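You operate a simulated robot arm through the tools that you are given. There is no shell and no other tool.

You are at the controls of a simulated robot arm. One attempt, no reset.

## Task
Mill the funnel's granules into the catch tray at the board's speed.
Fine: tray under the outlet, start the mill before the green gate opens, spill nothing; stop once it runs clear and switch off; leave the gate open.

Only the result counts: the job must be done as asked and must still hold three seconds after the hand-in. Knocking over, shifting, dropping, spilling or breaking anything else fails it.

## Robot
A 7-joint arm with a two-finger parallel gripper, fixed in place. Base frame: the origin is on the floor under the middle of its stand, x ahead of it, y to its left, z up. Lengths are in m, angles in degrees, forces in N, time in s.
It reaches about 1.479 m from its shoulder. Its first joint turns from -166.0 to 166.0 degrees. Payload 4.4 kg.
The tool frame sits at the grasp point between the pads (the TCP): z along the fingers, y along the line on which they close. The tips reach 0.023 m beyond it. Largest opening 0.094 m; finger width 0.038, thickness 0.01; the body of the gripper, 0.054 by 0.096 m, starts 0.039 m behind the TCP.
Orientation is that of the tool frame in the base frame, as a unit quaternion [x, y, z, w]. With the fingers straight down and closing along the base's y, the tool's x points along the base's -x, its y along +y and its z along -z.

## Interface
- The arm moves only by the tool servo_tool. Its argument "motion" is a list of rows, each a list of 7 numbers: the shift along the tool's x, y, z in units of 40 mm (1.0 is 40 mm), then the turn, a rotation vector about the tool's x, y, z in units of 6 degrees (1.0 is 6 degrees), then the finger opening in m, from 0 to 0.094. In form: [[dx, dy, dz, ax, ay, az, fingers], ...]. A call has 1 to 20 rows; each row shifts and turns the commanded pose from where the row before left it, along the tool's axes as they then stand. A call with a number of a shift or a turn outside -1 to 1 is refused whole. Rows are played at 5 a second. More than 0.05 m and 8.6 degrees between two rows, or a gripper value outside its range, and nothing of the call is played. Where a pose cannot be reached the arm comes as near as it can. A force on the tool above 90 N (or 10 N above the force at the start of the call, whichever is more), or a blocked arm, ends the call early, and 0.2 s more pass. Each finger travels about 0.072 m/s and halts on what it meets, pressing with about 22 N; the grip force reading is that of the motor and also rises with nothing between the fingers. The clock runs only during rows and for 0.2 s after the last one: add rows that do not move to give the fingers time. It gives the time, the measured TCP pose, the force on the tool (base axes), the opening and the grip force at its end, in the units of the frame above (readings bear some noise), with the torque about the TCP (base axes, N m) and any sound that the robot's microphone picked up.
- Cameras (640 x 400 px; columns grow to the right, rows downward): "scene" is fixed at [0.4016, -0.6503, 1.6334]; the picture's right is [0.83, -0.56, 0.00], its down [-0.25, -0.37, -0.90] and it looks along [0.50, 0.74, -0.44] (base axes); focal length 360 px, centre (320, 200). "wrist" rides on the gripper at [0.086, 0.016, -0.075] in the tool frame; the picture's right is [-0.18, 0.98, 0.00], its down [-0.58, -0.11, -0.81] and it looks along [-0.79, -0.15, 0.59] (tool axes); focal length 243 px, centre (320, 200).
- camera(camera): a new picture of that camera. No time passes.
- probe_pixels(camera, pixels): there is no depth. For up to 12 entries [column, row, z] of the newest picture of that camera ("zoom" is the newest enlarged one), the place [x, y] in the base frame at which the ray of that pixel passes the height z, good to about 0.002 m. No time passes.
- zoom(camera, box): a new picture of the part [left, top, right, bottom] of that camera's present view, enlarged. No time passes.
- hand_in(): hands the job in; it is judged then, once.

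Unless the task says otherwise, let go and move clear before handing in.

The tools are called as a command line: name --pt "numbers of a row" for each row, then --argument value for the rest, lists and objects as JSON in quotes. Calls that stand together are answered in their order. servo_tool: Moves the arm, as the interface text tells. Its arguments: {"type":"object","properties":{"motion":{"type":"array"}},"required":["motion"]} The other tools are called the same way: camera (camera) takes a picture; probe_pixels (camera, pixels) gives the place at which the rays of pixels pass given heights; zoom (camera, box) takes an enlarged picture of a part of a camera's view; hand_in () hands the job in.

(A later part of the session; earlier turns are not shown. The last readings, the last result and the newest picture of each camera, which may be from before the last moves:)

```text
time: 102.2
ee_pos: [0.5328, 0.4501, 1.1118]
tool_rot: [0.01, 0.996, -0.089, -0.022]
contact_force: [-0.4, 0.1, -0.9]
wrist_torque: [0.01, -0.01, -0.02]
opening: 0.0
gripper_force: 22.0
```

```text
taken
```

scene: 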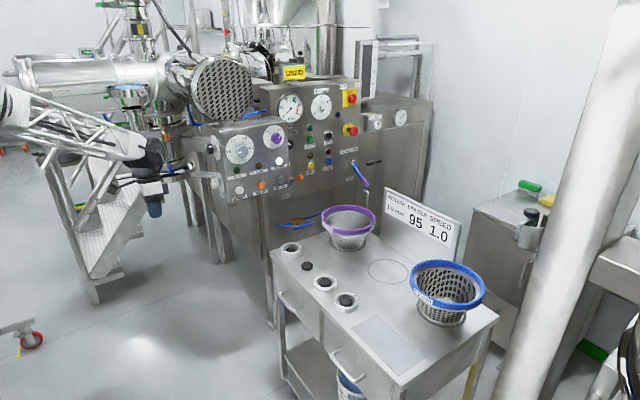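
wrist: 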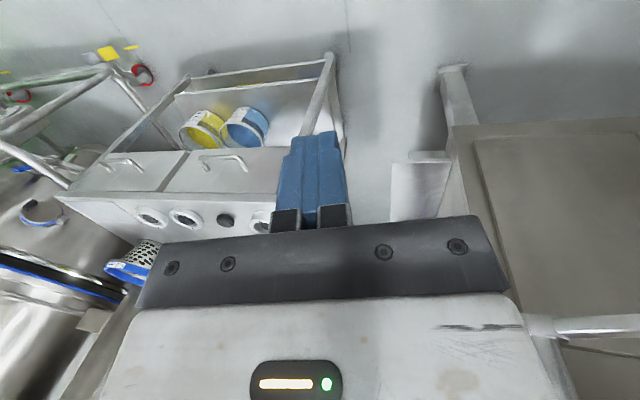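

Moving freely. I'll continue back to y≈0.2 at a higher z, then check.

servo_tool --pt "0.02 -0.94 -0.34 0 0 0 0.0" --pt "0.02 -0.94 -0.34 0 0 0 0.0" --pt "0.02 -0.94 -0.34 0 0 0 0.0" --pt "0.02 -0.94 -0.34 0 0 0 0.0" --pt "0.02 -0.94 -0.34 0 0 0 0.0" --pt "0.02 -0.94 -0.34 0 0 0 0.0" --pt "0.02 -0.94 -0.34 0 0 0 0.0" --pt "0 0 0 0 0 0 0.0"

```text
time: 104.0
ee_pos: [0.5269, 0.2085, 1.2529]
tool_rot: [0.01, 0.996, -0.091, -0.022]
contact_force: [0.2, 0.9, 0.1]
wrist_torque: [-0.01, -0.03, -0.01]
opening: 0.0
gripper_force: 21.9
```

Now I'll pitch the tool so the closed fingers point along +y again.

servo_tool --pt "0 0 0 -1 0 0 0.0" --pt "0 0 0 -1 0 0 0.0" --pt "0 0 0 -1 0 0 0.0" --pt "0 0 0 -1 0 0 0.0" --pt "0 0 0 -1 0 0 0.0" --pt "0 0 0 -1 0 0 0.0" --pt "0 0 0 -1 0 0 0.0" --pt "0 0 0 -1 0 0 0.0" --pt "0 0 0 -1 0 0 0.0" --pt "0 0 0 -1 0 0 0.0" --pt "0 0 0 -1 0 0 0.0" --pt "0 0 0 -1 0 0 0.0" --pt "0 0 0 -1 0 0 0.0" --pt "0 0 0 -1 0 0 0.0" --pt "0 0 0 -1 0 0 0.0" --pt "0 0 0 -1 0 0 0.0" --pt "0 0 0 -0.72 0 0 0.0" --pt "0 0 0 0 0 0 0.0"

camera --camera "wrist"

camera --camera "scene"

```text
time: 107.8
ee_pos: [0.5261, 0.2064, 1.253]
tool_rot: [0.023, 0.707, 0.707, -0.006]
contact_force: [0.2, -0.7, -0.1]
wrist_torque: [0.02, 0.0, -0.03]
opening: 0.0003
gripper_force: 21.6
```

```text
taken
```

wrist: 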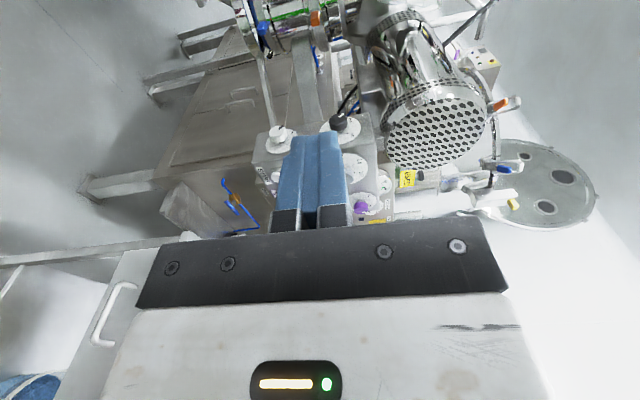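

```text
taken
```

scene: 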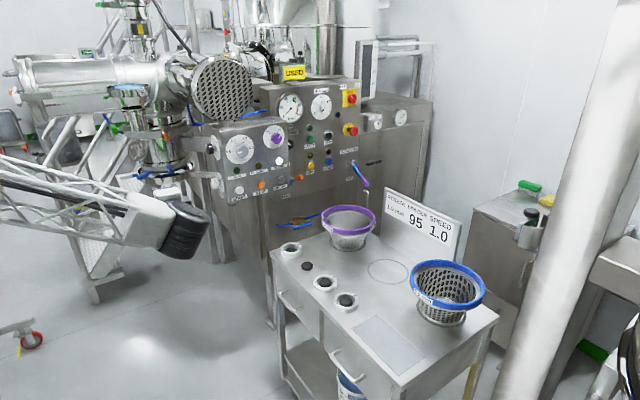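

Fingers point along +y. I'll move to a stand-off in front of START at (0.821,–,1.097).

servo_tool --pt "-0.844 -0.4 0.01 0 0 0 0.0" --pt "-0.844 -0.4 0.01 0 0 0 0.0" --pt "-0.844 -0.4 0.01 0 0 0 0.0" --pt "-0.844 -0.4 0.01 0 0 0 0.0" --pt "-0.844 -0.4 0.01 0 0 0 0.0" --pt "-0.844 -0.4 0.01 0 0 0 0.0" --pt "-0.844 -0.4 0.01 0 0 0 0.0" --pt "-0.844 -0.4 0.01 0 0 0 0.0" --pt "-0.844 -0.4 0.01 0 0 0 0.0" --pt "0 0 0.85 0 0 0 0.0" --pt "0 0 0.85 0 0 0 0.0" --pt "0 0 0.85 0 0 0 0.0" --pt "0 0 0.85 0 0 0 0.0" --pt "0 0 0.85 0 0 0 0.0" --pt "0 0 0.5 0 0 0 0.0" --pt "0 0 0 0 0 0 0.0"

camera --camera "wrist"

zoom --camera "scene" --box '[190, 120, 310, 220]'

```text
time: 111.2
ee_pos: [0.8293, 0.3948, 1.0952]
tool_rot: [0.023, 0.707, 0.707, -0.006]
contact_force: [0.4, -0.4, 1.2]
wrist_torque: [0.01, -0.01, 0.0]
opening: 0.0
gripper_force: 22.0
```

```text
taken
```

wrist: 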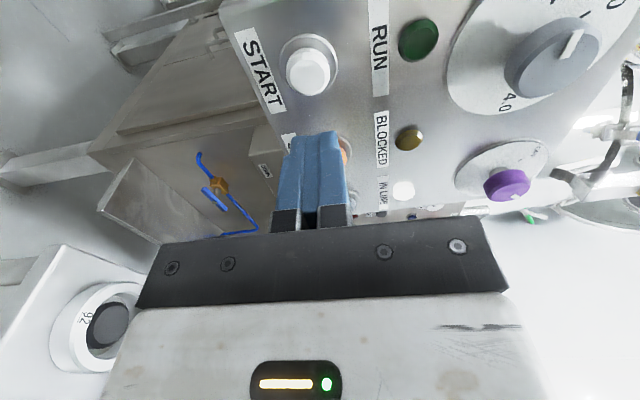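

```text
4.00 times, centred on (250, 170) of scene
```

zoom: 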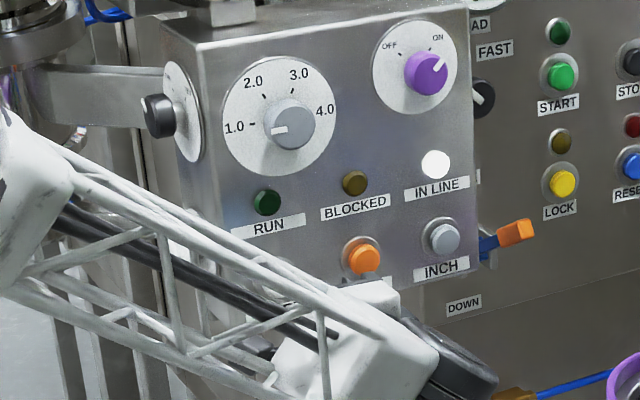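

zoom --camera "wrist" --box '[220, 0, 420, 160]'

probe_pixels --camera "wrist" --pixels '[[308, 72, 1.08], [308, 72, 1.085], [308, 72, 1.09], [308, 72, 1.095]]'

```text
2.50 times, centred on (320, 80) of wrist
```

zoom: 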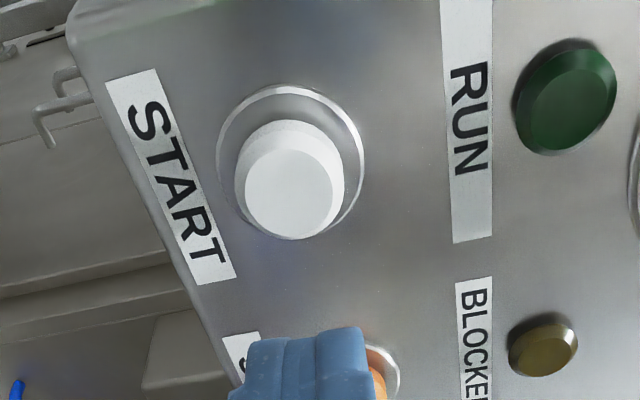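

```text
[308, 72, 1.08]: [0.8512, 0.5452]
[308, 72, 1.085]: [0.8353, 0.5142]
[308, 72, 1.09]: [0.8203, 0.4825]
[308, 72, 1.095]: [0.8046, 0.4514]
```

START's face is at about (0.821,0.481,1.090). I'll align and advance until just short of it.

servo_tool --pt "0.2 -0.125 0.4 0 0 0 0.0" --pt "0 0 0.6 0 0 0 0.0" --pt "0 0 0.35 0 0 0 0.0" --pt "0 0 0 0 0 0 0.0"

zoom --camera "wrist" --box '[220, 60, 420, 220]'

```text
time: 112.2
ee_pos: [0.8233, 0.4478, 1.0911]
tool_rot: [0.024, 0.707, 0.707, -0.006]
contact_force: [-0.4, 0.2, -0.4]
wrist_torque: [0.04, 0.0, -0.04]
opening: 0.0002
gripper_force: 21.8
```

```text
2.50 times, centred on (320, 140) of wrist
```

zoom: 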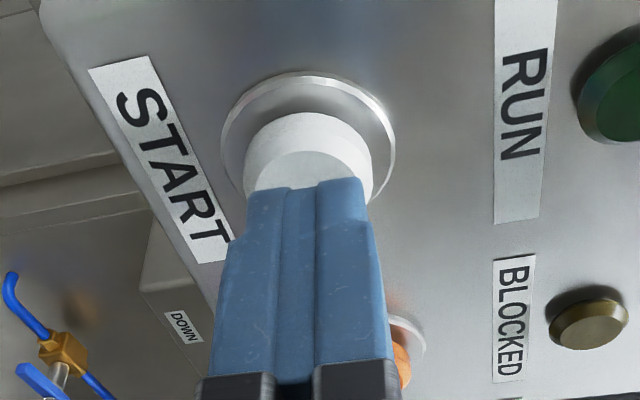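

The fingertips are lined up on the START cap. I'll press in small steps and watch the RUN lamp and the sound.

servo_tool --pt "0 0 0.15 0 0 0 0.0" --pt "0 0 0.15 0 0 0 0.0" --pt "0 0 0.1 0 0 0 0.0" --pt "0 0 0 0 0 0 0.0"

camera --camera "wrist"

```text
time: 113.2
ee_pos: [0.8215, 0.4638, 1.0912]
tool_rot: [0.023, 0.707, 0.707, -0.007]
contact_force: [-0.1, -2.6, -1.6]
wrist_torque: [-0.04, 0.01, 0.02]
opening: 0.0001
gripper_force: 21.7
```

```text
taken
```

wrist: 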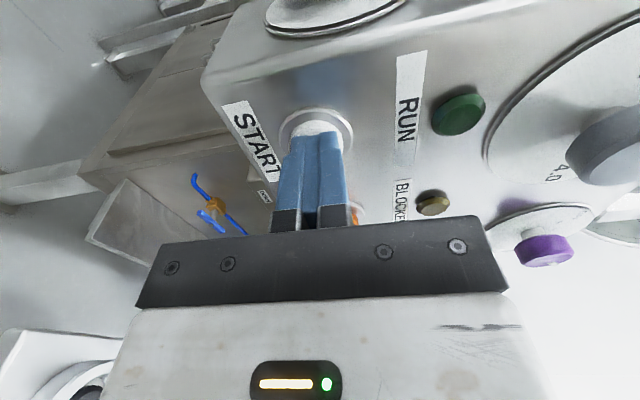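

Contact has just begun (2.6 N) and RUN is still dark. I'll press a few millimetres deeper.

servo_tool --pt "0 0 0.08 0 0 0 0.0" --pt "0 0 0.08 0 0 0 0.0" --pt "0 0 0 0 0 0 0.0"

camera --camera "wrist"

```text
time: 114.0
ee_pos: [0.821, 0.4676, 1.0912]
tool_rot: [0.024, 0.707, 0.707, -0.006]
contact_force: [-22.5, -58.4, -0.4]
wrist_torque: [-0.05, 0.0, 0.97]
opening: 0.0
gripper_force: 22.3
heard: click
```

```text
taken
```

wrist: 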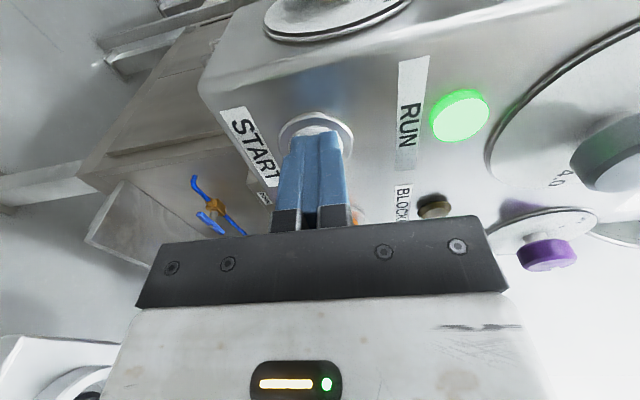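

A click was heard and RUN is lit green. I'll back off and check that it stays lit.

servo_tool --pt "0 0 -0.3 0 0 0 0.0" --pt "0 0 -1 0 0 0 0.0" --pt "0 0 -1 0 0 0 0.0" --pt "0 0 -1 0 0 0 0.0" --pt "0 0 0 0 0 0 0.0"

zoom --camera "scene" --box '[190, 120, 310, 220]'

zoom --camera "scene" --box '[90, 70, 210, 200]'

```text
time: 115.2
ee_pos: [0.8188, 0.3394, 1.0902]
tool_rot: [0.023, 0.707, 0.707, -0.006]
contact_force: [0.0, -0.6, 0.1]
wrist_torque: [0.04, 0.01, -0.03]
opening: 0.0
gripper_force: 21.9
```

```text
4.00 times, centred on (250, 170) of scene
```

zoom: 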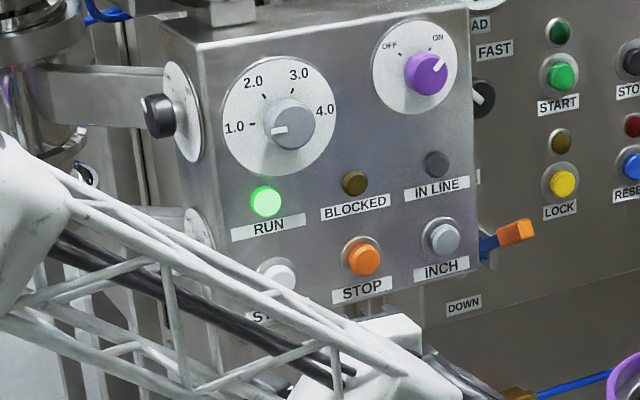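

```text
3.08 times, centred on (150, 135) of scene
```

zoom: 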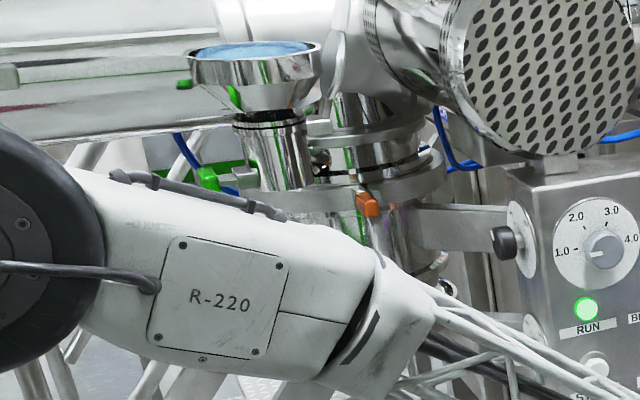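

RUN stays lit, the speed pointer is on 1.0 and the mill runs. Next is the green gate; I'll retreat and go for a close view of its lever.

servo_tool --pt "0 0 -1 0 0 0 0.0" --pt "0 0 -1 0 0 0 0.0" --pt "0 0 -1 0 0 0 0.0" --pt "0.844 0.4 0 0 0 0 0.03" --pt "0.844 0.4 0 0 0 0 0.06" --pt "0.844 0.4 0 0 0 0 0.06" --pt "0.844 0.4 0 0 0 0 0.06" --pt "0.844 0.4 0 0 0 0 0.06" --pt "0.844 0.4 0 0 0 0 0.06" --pt "0.844 0.4 0 0 0 0 0.06" --pt "0.844 0.4 0 0 0 0 0.06" --pt "0.844 0.4 0 0 0 0 0.06" --pt "0.844 0.4 0 0 0 0 0.06" --pt "0 0 0 0 0 0 0.06"

servo_tool --pt "0 0 0 1 0 0 0.06" --pt "0 0 0 1 0 0 0.06" --pt "0 0 0 1 0 0 0.06" --pt "0 0 0 1 0 0 0.06" --pt "0 0 0 1 0 0 0.06" --pt "0 0 0 1 0 0 0.06" --pt "0 0 0 1 0 0 0.06" --pt "0 0 0 1 0 0 0.06" --pt "0 0 0 1 0 0 0.06" --pt "0 0 0 1 0 0 0.06" --pt "0 0 0 1 0 0 0.06" --pt "0 0 0 1 0 0 0.06" --pt "0 0 0 1 0 0 0.06" --pt "0 0 0 1 0 0 0.06" --pt "0 0 0 1 0 0 0.06" --pt "0 0 0 0 0 0 0.06"

camera --camera "scene"

zoom --camera "scene" --box '[90, 75, 180, 145]'

```text
time: 118.2
ee_pos: [0.4823, 0.2237, 1.2645]
tool_rot: [0.023, 0.706, 0.707, -0.006]
contact_force: [0.3, -0.3, -0.1]
wrist_torque: [0.02, -0.03, 0.03]
opening: 0.06
gripper_force: 0.0
```

```text
time: 121.6
ee_pos: [0.4851, 0.2258, 1.2663]
tool_rot: [0.012, 1.0, 0.0, -0.022]
contact_force: [-0.4, 0.3, -0.1]
wrist_torque: [0.05, 0.03, 0.02]
opening: 0.0602
gripper_force: 0.1
```

```text
taken
```

scene: 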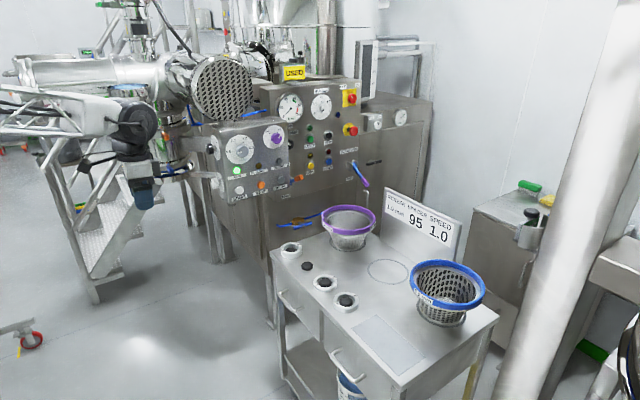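

```text
5.71 times, centred on (135, 110) of scene
```

zoom: 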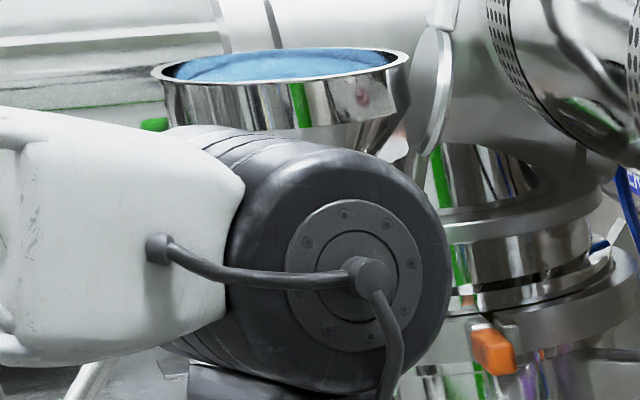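

I'll move partway toward the gate, then yaw the wrist camera toward it.

servo_tool --pt "0 0 0 0 -0.42 0 0.06" --pt "0.16 0.91 -0.2 0 0 0 0.06" --pt "0.16 0.91 -0.2 0 0 0 0.06" --pt "0.16 0.91 -0.2 0 0 0 0.06" --pt "0.16 0.91 -0.2 0 0 0 0.06" --pt "0.16 0.91 -0.2 0 0 0 0.06" --pt "0.16 0.91 -0.2 0 0 0 0.06" --pt "0.16 0.91 -0.2 0 0 0 0.06" --pt "0 0 0 0 0 0 0.06"

servo_tool --pt "0 0 0 0 0 -1 0.06" --pt "0 0 0 0 0 -1 0.06" --pt "0 0 0 0 0 -1 0.06" --pt "0 0 0 0 0 -1 0.06" --pt "0 0 0 0 0 -1 0.06" --pt "0 0 0 0 0 -1 0.06" --pt "0 0 0 0 0 -1 0.06" --pt "0 0 0 0 0 -1 0.06" --pt "0 0 0 0 0 -1 0.06" --pt "0 0 0 0 0 -1 0.06" --pt "0 0 0 0 -1 0 0.06" --pt "0 0 0 0 -1 0 0.06" --pt "0 0 0 0 -1 0 0.06" --pt "0 0 0 0 -1 0 0.06" --pt "0 0 0 0 0 0 0.06"

camera --camera "wrist"

camera --camera "scene"

```text
time: 123.6
ee_pos: [0.4449, 0.482, 1.3215]
tool_rot: [0.012, 1.0, 0.0, 0.001]
contact_force: [-0.7, 0.4, -0.3]
wrist_torque: [0.0, -0.01, -0.03]
opening: 0.06
gripper_force: 0.0
```

```text
time: 126.8
ee_pos: [0.4456, 0.4817, 1.3199]
tool_rot: [-0.478, 0.853, 0.1, 0.183]
contact_force: [-0.2, -0.7, 0.0]
wrist_torque: [0.0, 0.03, -0.01]
opening: 0.0595
gripper_force: 0.1
```

```text
taken
```

wrist: 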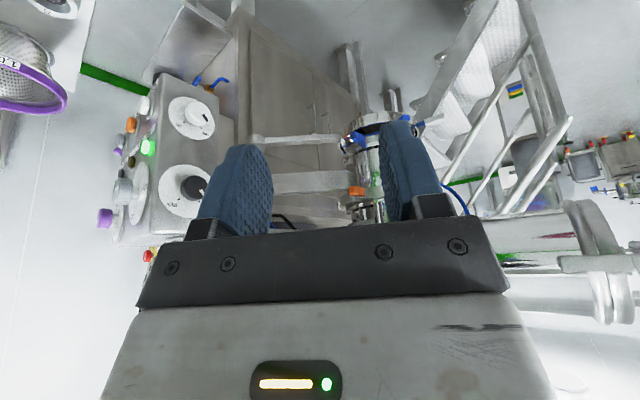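

```text
taken
```

scene: 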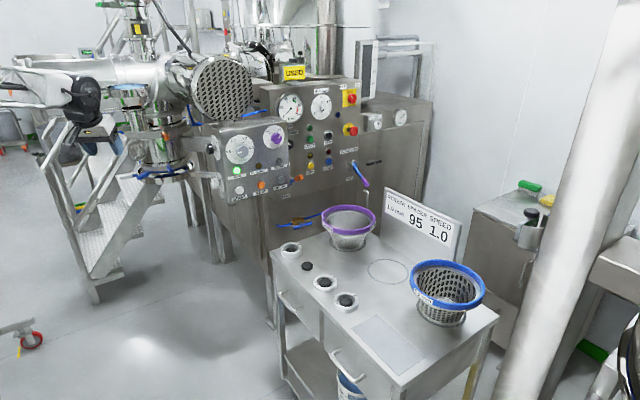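

The gate is hidden behind the right finger. I'll raise and yaw the camera to look down on the funnel neck.

servo_tool --pt "0 0 0 -0.407 0 -0.9135 0.06" --pt "0 0 0 -0.407 0 -0.9135 0.06" --pt "0 0 0 -0.407 0 -0.9135 0.06" --pt "-0.8 0.19 -0.33 0 0 0 0.06" --pt "-0.8 0.19 -0.33 0 0 0 0.06" --pt "-0.8 0.19 -0.33 0 0 0 0.06" --pt "-0.8 0.19 -0.33 0 0 0 0.06" --pt "-0.8 0.19 -0.33 0 0 0 0.06" --pt "-0.8 0.19 -0.33 0 0 0 0.06" --pt "0 0 0 0 0 0 0.06"

camera --camera "wrist"

zoom --camera "wrist" --box '[250, 60, 410, 220]'

```text
time: 129.0
ee_pos: [0.4335, 0.6324, 1.4711]
tool_rot: [-0.607, 0.767, 0.128, 0.164]
contact_force: [-0.1, 0.3, 0.9]
wrist_torque: [0.03, 0.01, -0.02]
opening: 0.0598
gripper_force: 0.1
```

```text
taken
```

wrist: 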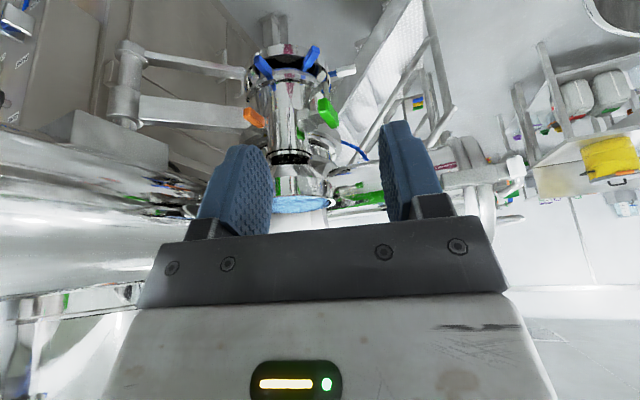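

```text
2.50 times, centred on (330, 140) of wrist
```

zoom: 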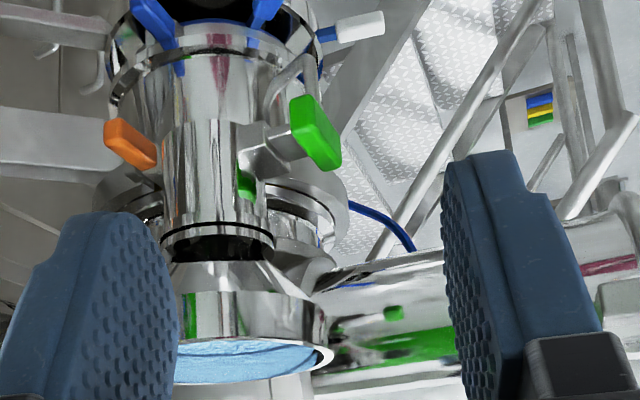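

The funnel (blue granules) and its neck are visible upside-down, with the green gate handle at (326,112). I'll zoom in further on it.

zoom --camera "wrist" --box '[285, 80, 355, 150]'

zoom --camera "scene" --box '[95, 80, 165, 150]'

```text
5.71 times, centred on (320, 115) of wrist
```

zoom: 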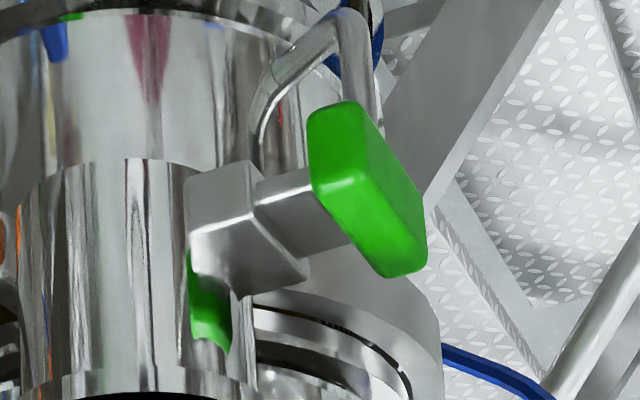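

```text
5.71 times, centred on (130, 115) of scene
```

zoom: 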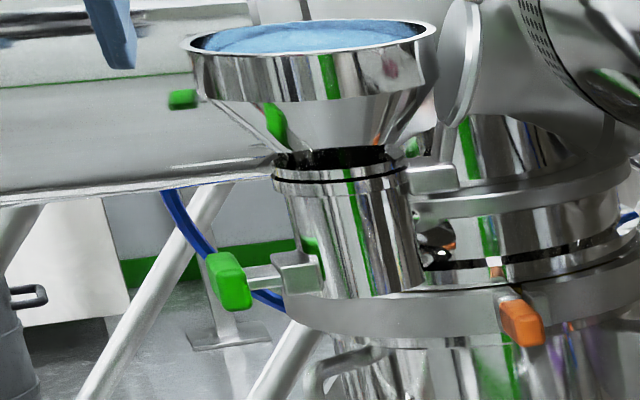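

The gate looks like a flat pull rod coming out of a boss on the neck with a green grip at its end. I'll triangulate grip, rod and boss.

probe_pixels --camera "scene" --pixels '[[114.2, 129.4, 1.3], [114.2, 129.4, 1.25], [126, 127.6, 1.3], [126, 127.6, 1.25], [127.5, 122, 1.3], [127.5, 122, 1.35]]'

probe_pixels --camera "wrist" --pixels '[[328.2, 113.2, 1.3], [328.2, 113.2, 1.25], [306.9, 119.4, 1.3], [306.9, 119.4, 1.25], [292, 135, 1.3], [292, 135, 1.35]]'

```text
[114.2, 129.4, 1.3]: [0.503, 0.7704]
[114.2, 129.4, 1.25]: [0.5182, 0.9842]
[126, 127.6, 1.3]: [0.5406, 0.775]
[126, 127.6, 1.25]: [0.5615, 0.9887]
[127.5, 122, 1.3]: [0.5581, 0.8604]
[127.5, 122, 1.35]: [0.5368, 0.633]
```

```text
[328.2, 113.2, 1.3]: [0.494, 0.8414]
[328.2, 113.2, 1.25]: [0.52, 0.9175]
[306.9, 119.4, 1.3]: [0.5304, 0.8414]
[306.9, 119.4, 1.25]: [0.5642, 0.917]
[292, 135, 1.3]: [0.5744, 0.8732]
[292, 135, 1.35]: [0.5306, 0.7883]
```

The green grip is a crossbar (≈0.07 long in y, ≈0.026 high) centred at (0.509,0.881,1.274) on a flat rod running along -x from the boss, i.e. a slide gate to be pulled toward -x. I'll grip its near end from the front with the fingers along +y closing vertically; first back off and reorient.

servo_tool --pt "0 0 0 0 1 0 0.06" --pt "0 0 0 0 1 0 0.06" --pt "0 0 0 0 1 0 0.06" --pt "0 0 0 0 1 0 0.06" --pt "0.84 -0.26 0.31 0 0 0 0.06" --pt "0.84 -0.26 0.31 0 0 0 0.06" --pt "0.84 -0.26 0.31 0 0 0 0.06" --pt "0.84 -0.26 0.31 0 0 0 0.06" --pt "0.84 -0.26 0.31 0 0 0 0.06" --pt "0.84 -0.26 0.31 0 0 0 0.06" --pt "0.84 -0.26 0.31 0 0 0 0.06" --pt "0.84 -0.26 0.31 0 0 0 0.06" --pt "0.84 -0.26 0.31 0 0 0 0.06" --pt "0 0 0 0 0 0 0.06"

servo_tool --pt "0 0 0 0 0 1 0.06" --pt "0 0 0 0 0 1 0.06" --pt "0 0 0 0 0 1 0.06" --pt "0 0 0 0 0 1 0.06" --pt "0 0 0 0 0 1 0.06" --pt "0 0 0 0 0 1 0.06" --pt "0 0 0 0 0 1 0.06" --pt "0 0 0 0 0 1 0.06" --pt "0 0 0 0 0 1 0.06" --pt "0 0 0 0 0 1 0.06" --pt "0 0 0 0 0 1 0.06" --pt "0 0 0 0 0 1 0.06" --pt "0 0 0 0 0 0.77 0.06" --pt "0 0 0 0 0 0 0.06"

```text
time: 132.0
ee_pos: [0.4586, 0.3174, 1.3599]
tool_rot: [-0.619, 0.785, 0.0, 0.0]
contact_force: [-0.3, 0.3, 0.8]
wrist_torque: [-0.01, 0.0, 0.02]
opening: 0.06
gripper_force: 0.1
```

```text
time: 135.0
ee_pos: [0.4562, 0.3155, 1.3605]
tool_rot: [0.001, 1.0, -0.001, 0.001]
contact_force: [-0.3, 0.0, -0.5]
wrist_torque: [0.0, 0.01, 0.05]
opening: 0.0599
gripper_force: 0.2
```

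Upright at ψ=0. Now pitch the fingers to +y.

servo_tool --pt "0 0 0 -1 0 0 0.06" --pt "0 0 0 -1 0 0 0.06" --pt "0 0 0 -1 0 0 0.06" --pt "0 0 0 -1 0 0 0.06" --pt "0 0 0 -1 0 0 0.06" --pt "0 0 0 -1 0 0 0.06" --pt "0 0 0 -1 0 0 0.06" --pt "0 0 0 -1 0 0 0.06" --pt "0 0 0 -1 0 0 0.06" --pt "0 0 0 -1 0 0 0.06" --pt "0 0 0 -1 0 0 0.06" --pt "0 0 0 -1 0 0 0.06" --pt "0 0 0 -1 0 0 0.06" --pt "0 0 0 -1 0 0 0.06" --pt "0 0 0 -1 0 0 0.06" --pt "0 0 0 0 0 0 0.06"

camera --camera "wrist"

camera --camera "scene"

```text
time: 138.4
ee_pos: [0.4559, 0.3156, 1.3603]
tool_rot: [-0.001, 0.707, 0.707, 0.0]
contact_force: [0.2, -1.0, 0.0]
wrist_torque: [0.0, 0.01, -0.04]
opening: 0.0602
gripper_force: 0.0
```

```text
taken
```

wrist: 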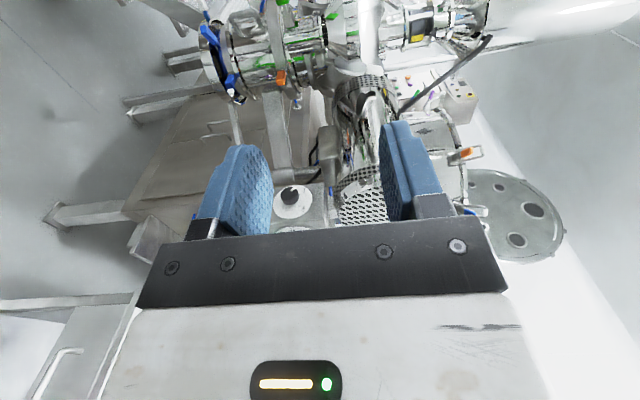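

```text
taken
```

scene: 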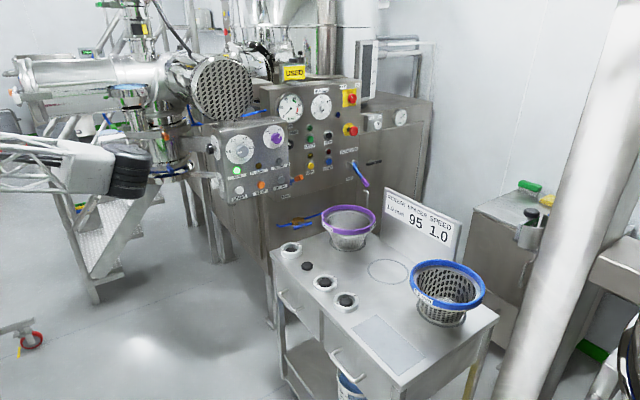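

Advancing toward the gate to a stand-off at y≈0.70.

servo_tool --pt "-0.035 -0.215 0.9 0 0 0 0.06" --pt "-0.035 -0.215 0.9 0 0 0 0.06" --pt "-0.035 -0.215 0.9 0 0 0 0.06" --pt "-0.035 -0.215 0.9 0 0 0 0.06" --pt "-0.035 -0.215 0.9 0 0 0 0.06" --pt "-0.035 -0.215 0.9 0 0 0 0.06" --pt "-0.035 -0.215 0.9 0 0 0 0.06" --pt "-0.035 -0.215 0.9 0 0 0 0.06" --pt "-0.035 -0.215 0.9 0 0 0 0.06" --pt "-0.035 -0.215 0.9 0 0 0 0.06" --pt "0 0 0 0 0 0 0.06"

camera --camera "wrist"

zoom --camera "wrist" --box '[220, 0, 420, 150]'

camera --camera "scene"

```text
time: 140.8
ee_pos: [0.4646, 0.6766, 1.2734]
tool_rot: [0.0, 0.707, 0.707, 0.001]
contact_force: [-0.2, -0.2, 0.9]
wrist_torque: [-0.03, 0.0, 0.02]
opening: 0.06
gripper_force: 0.1
```

```text
taken
```

wrist: 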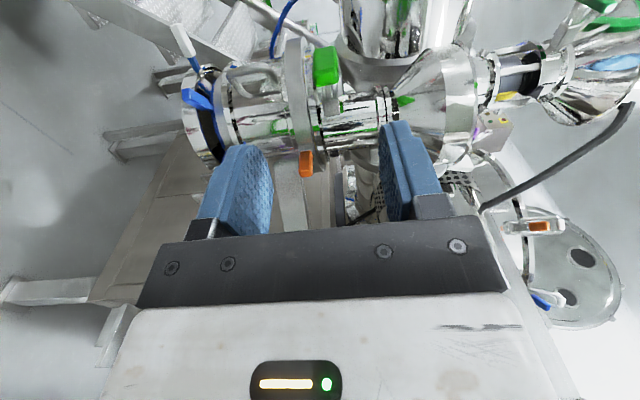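

```text
2.67 times, centred on (320, 75) of wrist
```

zoom: 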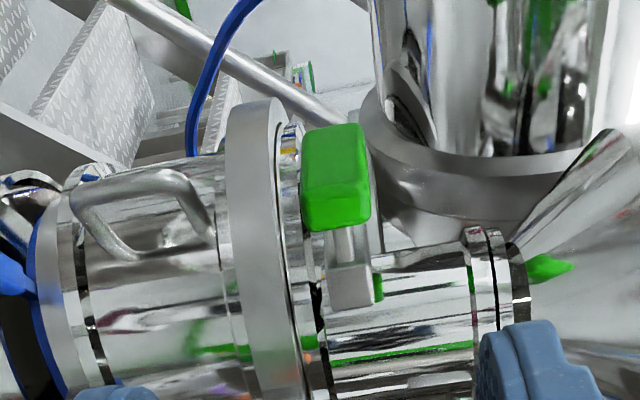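

```text
taken
```

scene: 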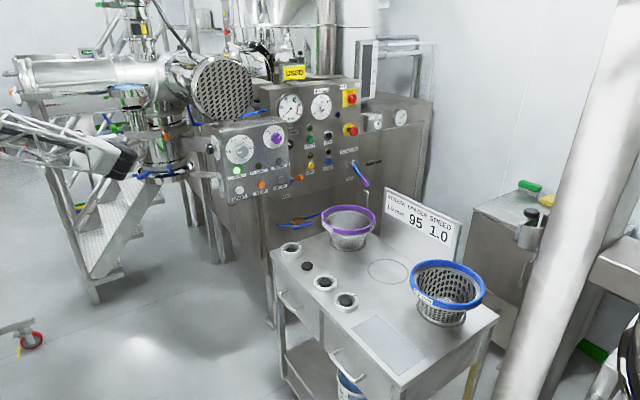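

The bar's near face shows at (326,79), exactly where my estimate puts it. I'll shift to x≈0.502 and advance so the open fingers straddle the bar above and below.

servo_tool --pt "-0.5 0 0.3 0 0 0 0.06" --pt "-0.43 0 0.8 0 0 0 0.06" --pt "0 0 0.9 0 0 0 0.06" --pt "0 0 0.9 0 0 0 0.06" --pt "0 0 0.8 0 0 0 0.06" --pt "0 0 0 0 0 0 0.06"

camera --camera "wrist"

zoom --camera "wrist" --box '[220, 40, 420, 200]'

```text
time: 142.2
ee_pos: [0.5073, 0.822, 1.2752]
tool_rot: [-0.001, 0.707, 0.708, 0.0]
contact_force: [-0.2, -0.2, 0.2]
wrist_torque: [0.0, 0.0, 0.02]
opening: 0.0599
gripper_force: 0.0
```

```text
taken
```

wrist: 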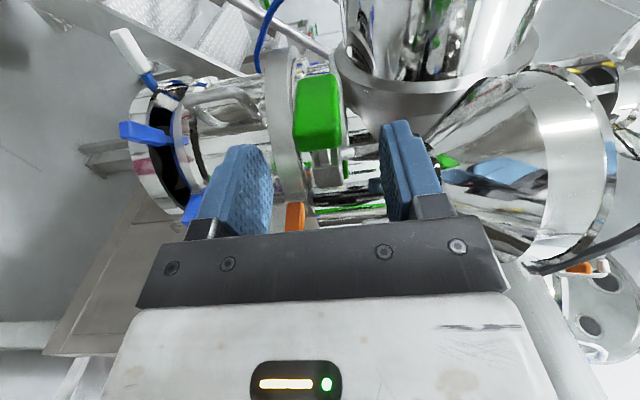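

```text
2.50 times, centred on (320, 120) of wrist
```

zoom: 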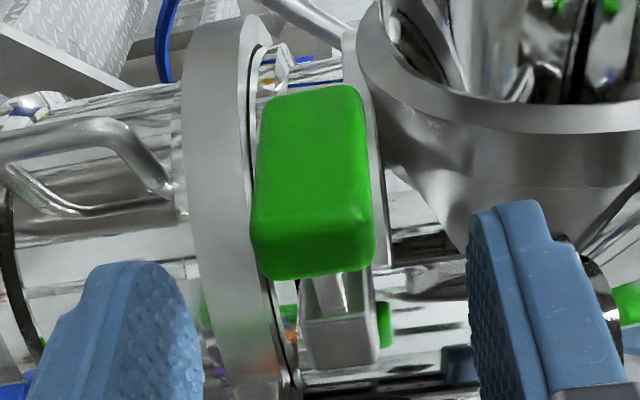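

The bar is centred in the gap. I'll advance the last 4 cm and close on it.

servo_tool --pt "0.1 -0.04 0.5 0 0 0 0.06" --pt "0 0 0.5 0 0 0 0.06" --pt "0 0 0 0 0 0 0.06"

camera --camera "wrist"

zoom --camera "wrist" --box '[220, 60, 420, 220]'

```text
time: 143.0
ee_pos: [0.5024, 0.8658, 1.2733]
tool_rot: [-0.001, 0.707, 0.707, 0.001]
contact_force: [-0.5, -0.2, 0.0]
wrist_torque: [-0.01, 0.02, -0.03]
opening: 0.0601
gripper_force: 0.0
```

```text
taken
```

wrist: 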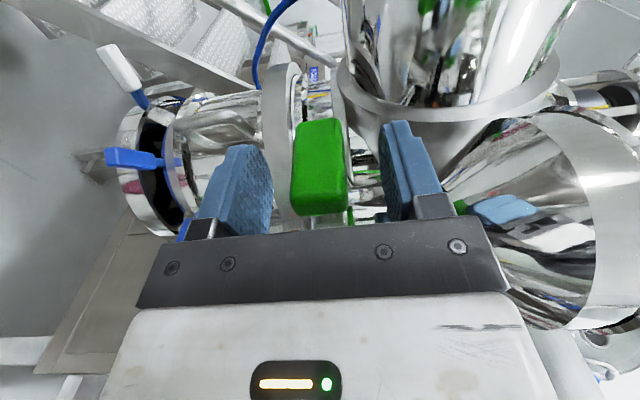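

```text
2.50 times, centred on (320, 140) of wrist
```

zoom: 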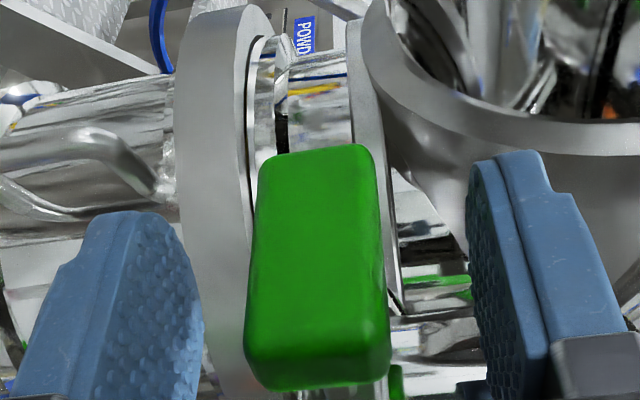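

The bar lies centred between the pads. Before opening, I'll verify RUN and the tray once more, and close the fingers on the bar.

zoom --camera "scene" --box '[110, 120, 290, 220]'

servo_tool --pt "0 0 0 0 0 0 0.03" --pt "0 0 0 0 0 0 0.015" --pt "0 0 0 0 0 0 0.015" --pt "0 0 0 0 0 0 0.015"

```text
3.56 times, centred on (200, 170) of scene
```

zoom: 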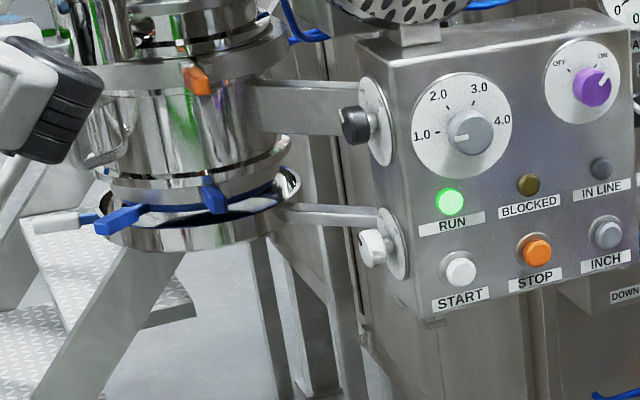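

```text
time: 144.0
ee_pos: [0.5027, 0.8648, 1.271]
tool_rot: [-0.001, 0.708, 0.706, 0.0]
contact_force: [-3.7, -3.1, -16.8]
wrist_torque: [0.72, 0.7, -0.01]
opening: 0.0279
gripper_force: 45.8
```

RUN is lit and the tray is under the outlet; the bar is gripped (0.028). I'll pull gently toward -x by 1 cm and check the force.

servo_tool --pt "0.12 -0.01 0 0 0 0 0.015" --pt "0.13 0 0 0 0 0 0.015" --pt "0 0 0 0 0 0 0.015"

camera --camera "wrist"

zoom --camera "wrist" --box '[220, 60, 420, 220]'

```text
time: 144.8
ee_pos: [0.4929, 0.8642, 1.2719]
tool_rot: [-0.001, 0.708, 0.707, 0.001]
contact_force: [-0.7, 37.8, -13.4]
wrist_torque: [0.62, 0.91, 0.45]
opening: 0.0282
gripper_force: 44.4
```

```text
taken
```

wrist: 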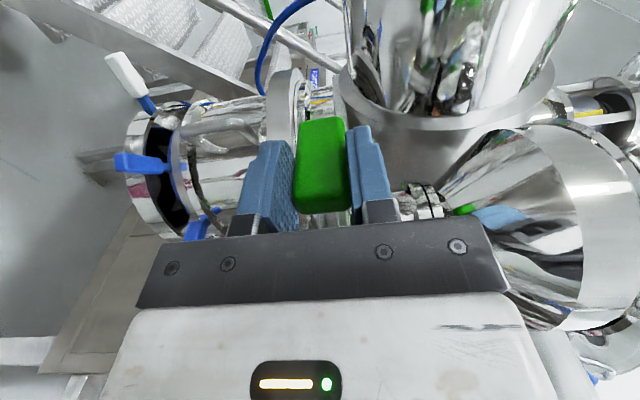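

```text
2.50 times, centred on (320, 140) of wrist
```

zoom: 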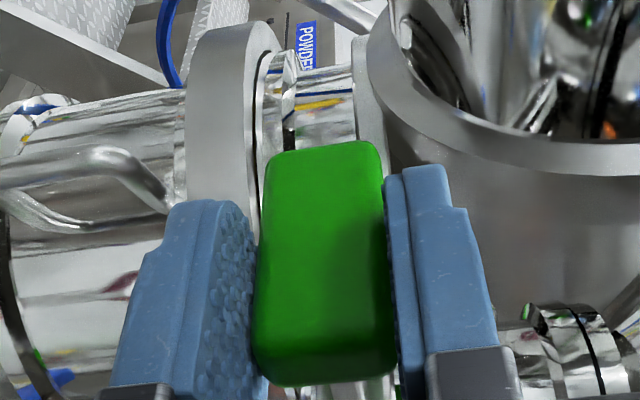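

The bar moves with almost no pull force; a 38 N sideways load along +y suggests the slide axis leans slightly to +y. I'll add that and look at the gate in the scene.

servo_tool --pt "0 0.008 0.03 0 0 0 0.015" --pt "0 0 0 0 0 0 0.015"

camera --camera "scene"

zoom --camera "scene" --box '[95, 80, 165, 150]'

```text
time: 145.4
ee_pos: [0.4943, 0.8647, 1.2719]
tool_rot: [0.0, 0.707, 0.707, 0.001]
contact_force: [-0.9, -15.5, -18.8]
wrist_torque: [0.57, 0.38, 0.81]
opening: 0.0277
gripper_force: 45.0
```

```text
taken
```

scene: 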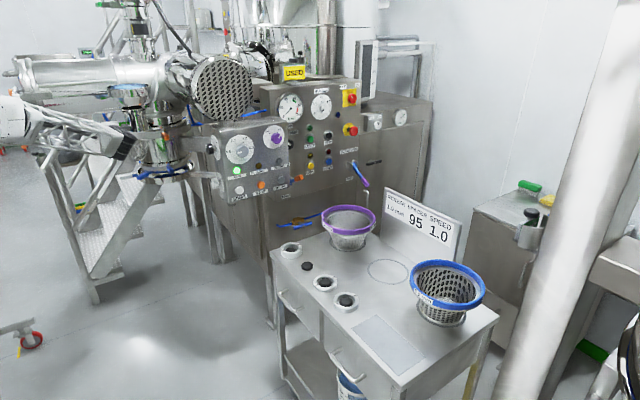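

```text
5.71 times, centred on (130, 115) of scene
```

zoom: 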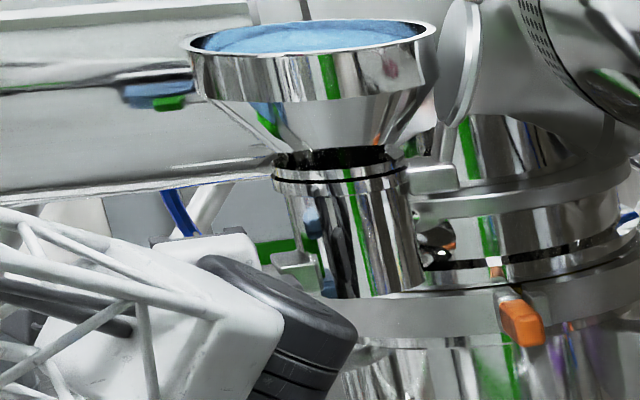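

Loads are small. I'll continue pulling 2 cm more and watch.

servo_tool --pt "0.25 -0.012 -0.005 0 0 0 0.015" --pt "0.25 0 0 0 0 0 0.015" --pt "0 0 0 0 0 0 0.015"

zoom --camera "wrist" --box '[220, 60, 420, 220]'

zoom --camera "scene" --box '[95, 80, 165, 150]'

```text
time: 146.2
ee_pos: [0.4739, 0.8647, 1.2716]
tool_rot: [-0.001, 0.707, 0.707, 0.0]
contact_force: [0.6, -37.0, -15.9]
wrist_torque: [0.47, 0.71, -0.06]
opening: 0.0281
gripper_force: 45.1
```

```text
2.50 times, centred on (320, 140) of wrist
```

zoom: 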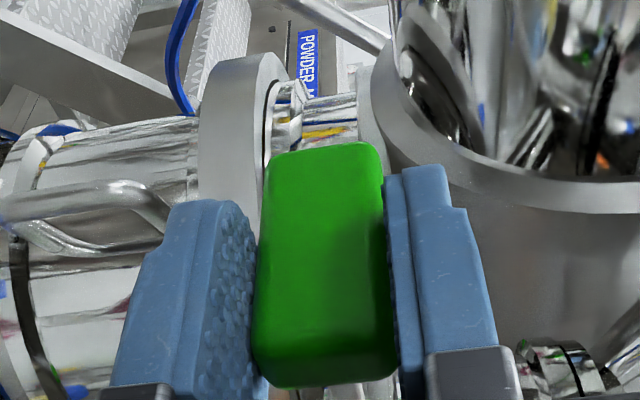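

```text
5.71 times, centred on (130, 115) of scene
```

zoom: 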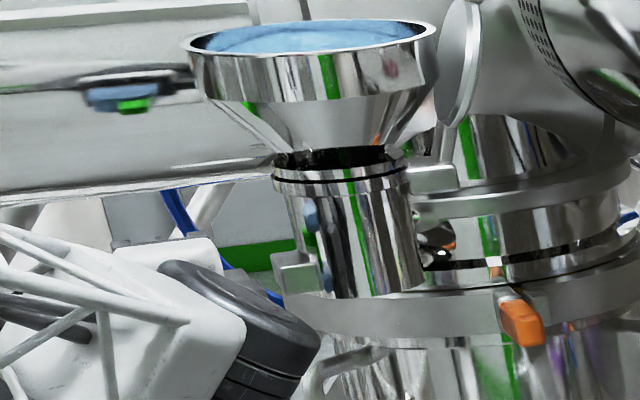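

The bar slides out with the fingers (2.9 cm so far), a sliding gate indeed. I'll keep pulling, easing the small y load.

servo_tool --pt "0.25 -0.008 -0.02 0 0 0 0.015" --pt "0.25 0 0 0 0 0 0.015" --pt "0 0 0 0 0 0 0.015"

zoom --camera "scene" --box '[95, 80, 165, 150]'

```text
time: 147.0
ee_pos: [0.4538, 0.8665, 1.2714]
tool_rot: [-0.002, 0.707, 0.707, 0.0]
contact_force: [10.7, 3.8, -5.1]
wrist_torque: [-0.38, 0.32, -0.55]
opening: 0.028
gripper_force: 44.9
```

```text
5.71 times, centred on (130, 115) of scene
```

zoom: 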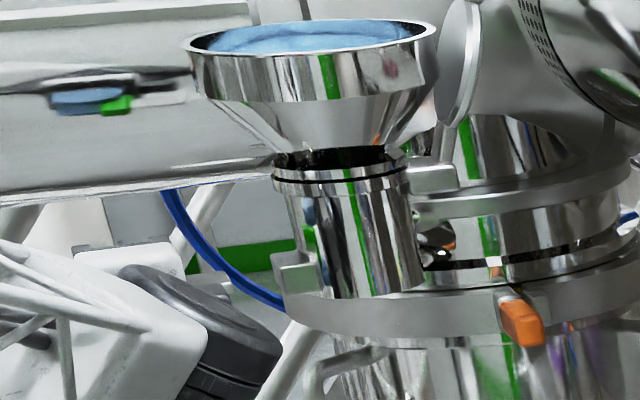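

Travel is 4.9 cm, resistance 11 N. I'll try 1 cm more in small steps.

servo_tool --pt "0.12 0 0 0 0 0 0.015" --pt "0.12 0 0 0 0 0 0.015" --pt "0 0 0 0 0 0 0.015"

camera --camera "wrist"

zoom --camera "scene" --box '[95, 80, 165, 150]'

```text
time: 147.8
ee_pos: [0.4449, 0.8648, 1.2721]
tool_rot: [0.0, 0.707, 0.707, 0.001]
contact_force: [38.2, -4.1, -3.5]
wrist_torque: [0.46, 0.13, -0.44]
opening: 0.0281
gripper_force: 44.3
```

```text
taken
```

wrist: 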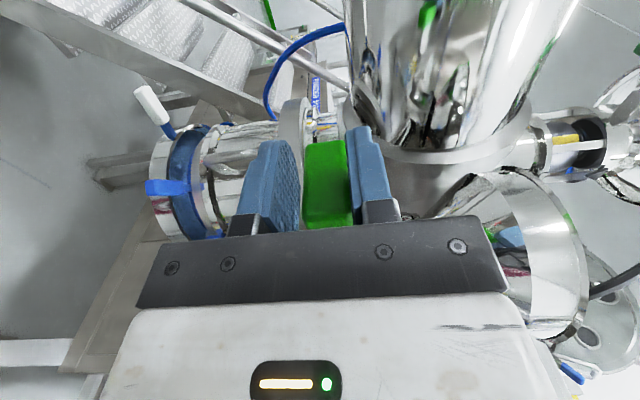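

```text
5.71 times, centred on (130, 115) of scene
```

zoom: 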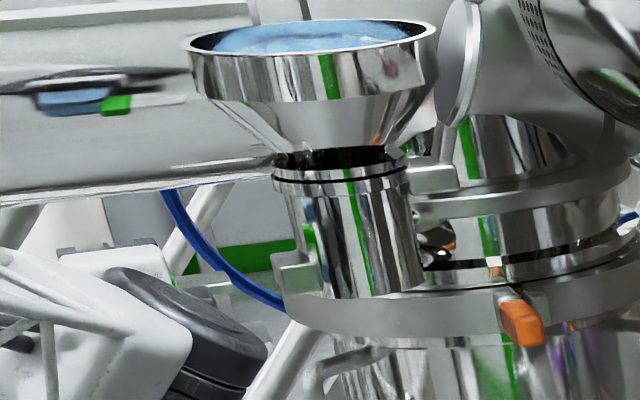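

Resistance has jumped to 38 N: the gate is at its stop, the granule level in the funnel is dropping, and blue material shows inside the tray. I'll release the bar and withdraw along -y.

servo_tool --pt "0 0 0 0 0 0 0.04" --pt "0 0 0 0 0 0 0.06" --pt "0 0 0 0 0 0 0.06" --pt "0 0 -0.6 0 0 0 0.06" --pt "0 0 -1 0 0 0 0.06" --pt "0 0 -1 0 0 0 0.06" --pt "0 0 -1 0 0 0 0.06" --pt "0 0 0 0 0 0 0.06"

camera --camera "wrist"

camera --camera "scene"

zoom --camera "scene" --box '[90, 75, 210, 205]'

```text
time: 149.6
ee_pos: [0.4428, 0.7218, 1.2722]
tool_rot: [0.0, 0.707, 0.707, 0.0]
contact_force: [-0.2, -0.1, 0.3]
wrist_torque: [0.01, 0.02, -0.03]
opening: 0.0602
gripper_force: 0.1
```

```text
taken
```

wrist: 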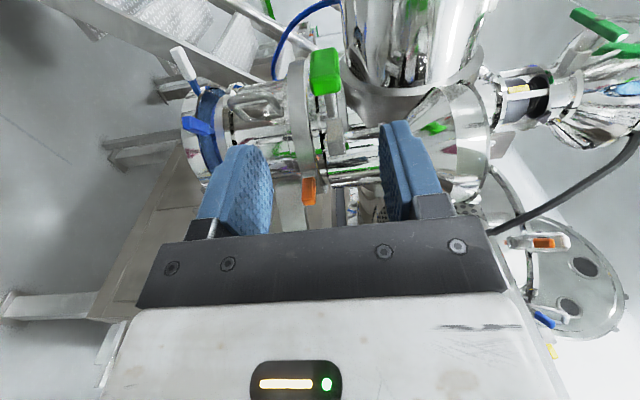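

```text
taken
```

scene: 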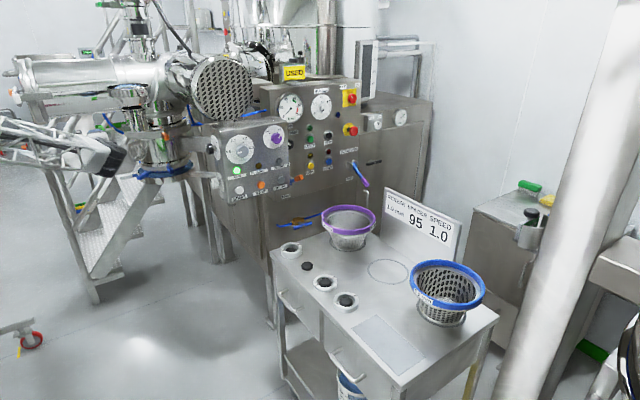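

```text
3.08 times, centred on (150, 140) of scene
```

zoom: 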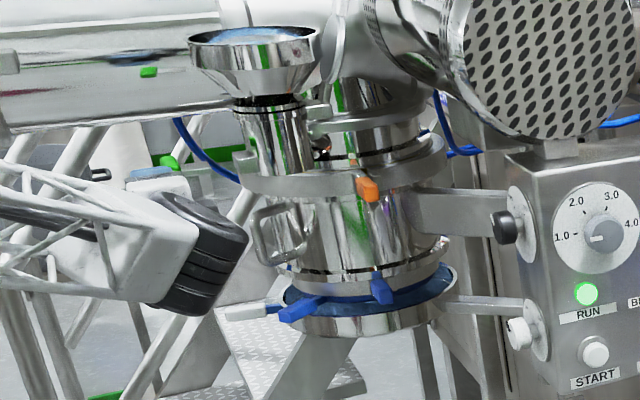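

The funnel drains and the tray fills with blue granules, RUN lit. I'll zoom to check for spillage while it runs.

zoom --camera "scene" --box '[125, 150, 205, 200]'

zoom --camera "scene" --box '[95, 75, 165, 145]'

zoom --camera "wrist" --box '[150, 40, 350, 180]'

```text
8.00 times, centred on (165, 175) of scene
```

zoom: 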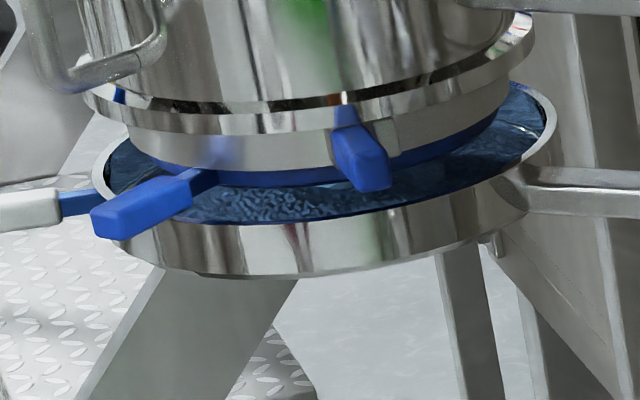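

```text
5.71 times, centred on (130, 110) of scene
```

zoom: 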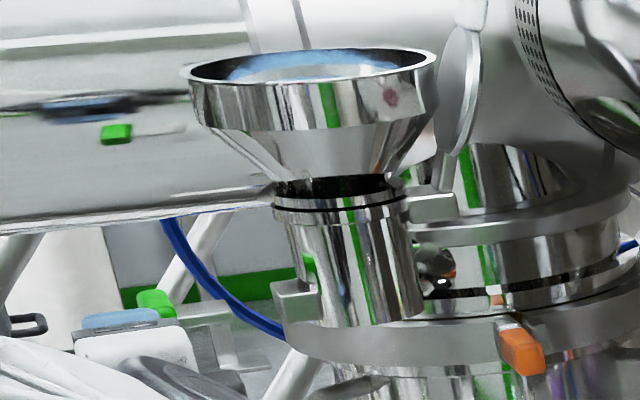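

```text
2.86 times, centred on (250, 110) of wrist
```

zoom: 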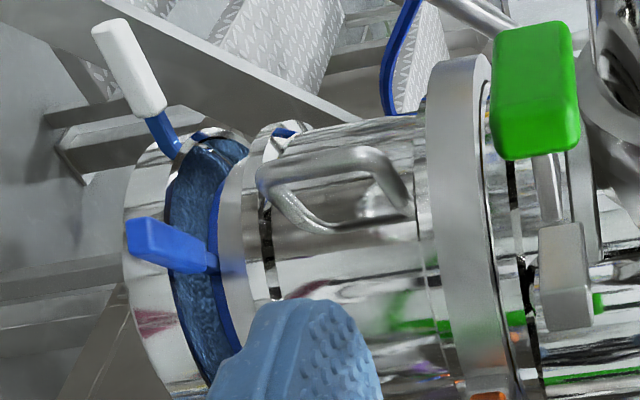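

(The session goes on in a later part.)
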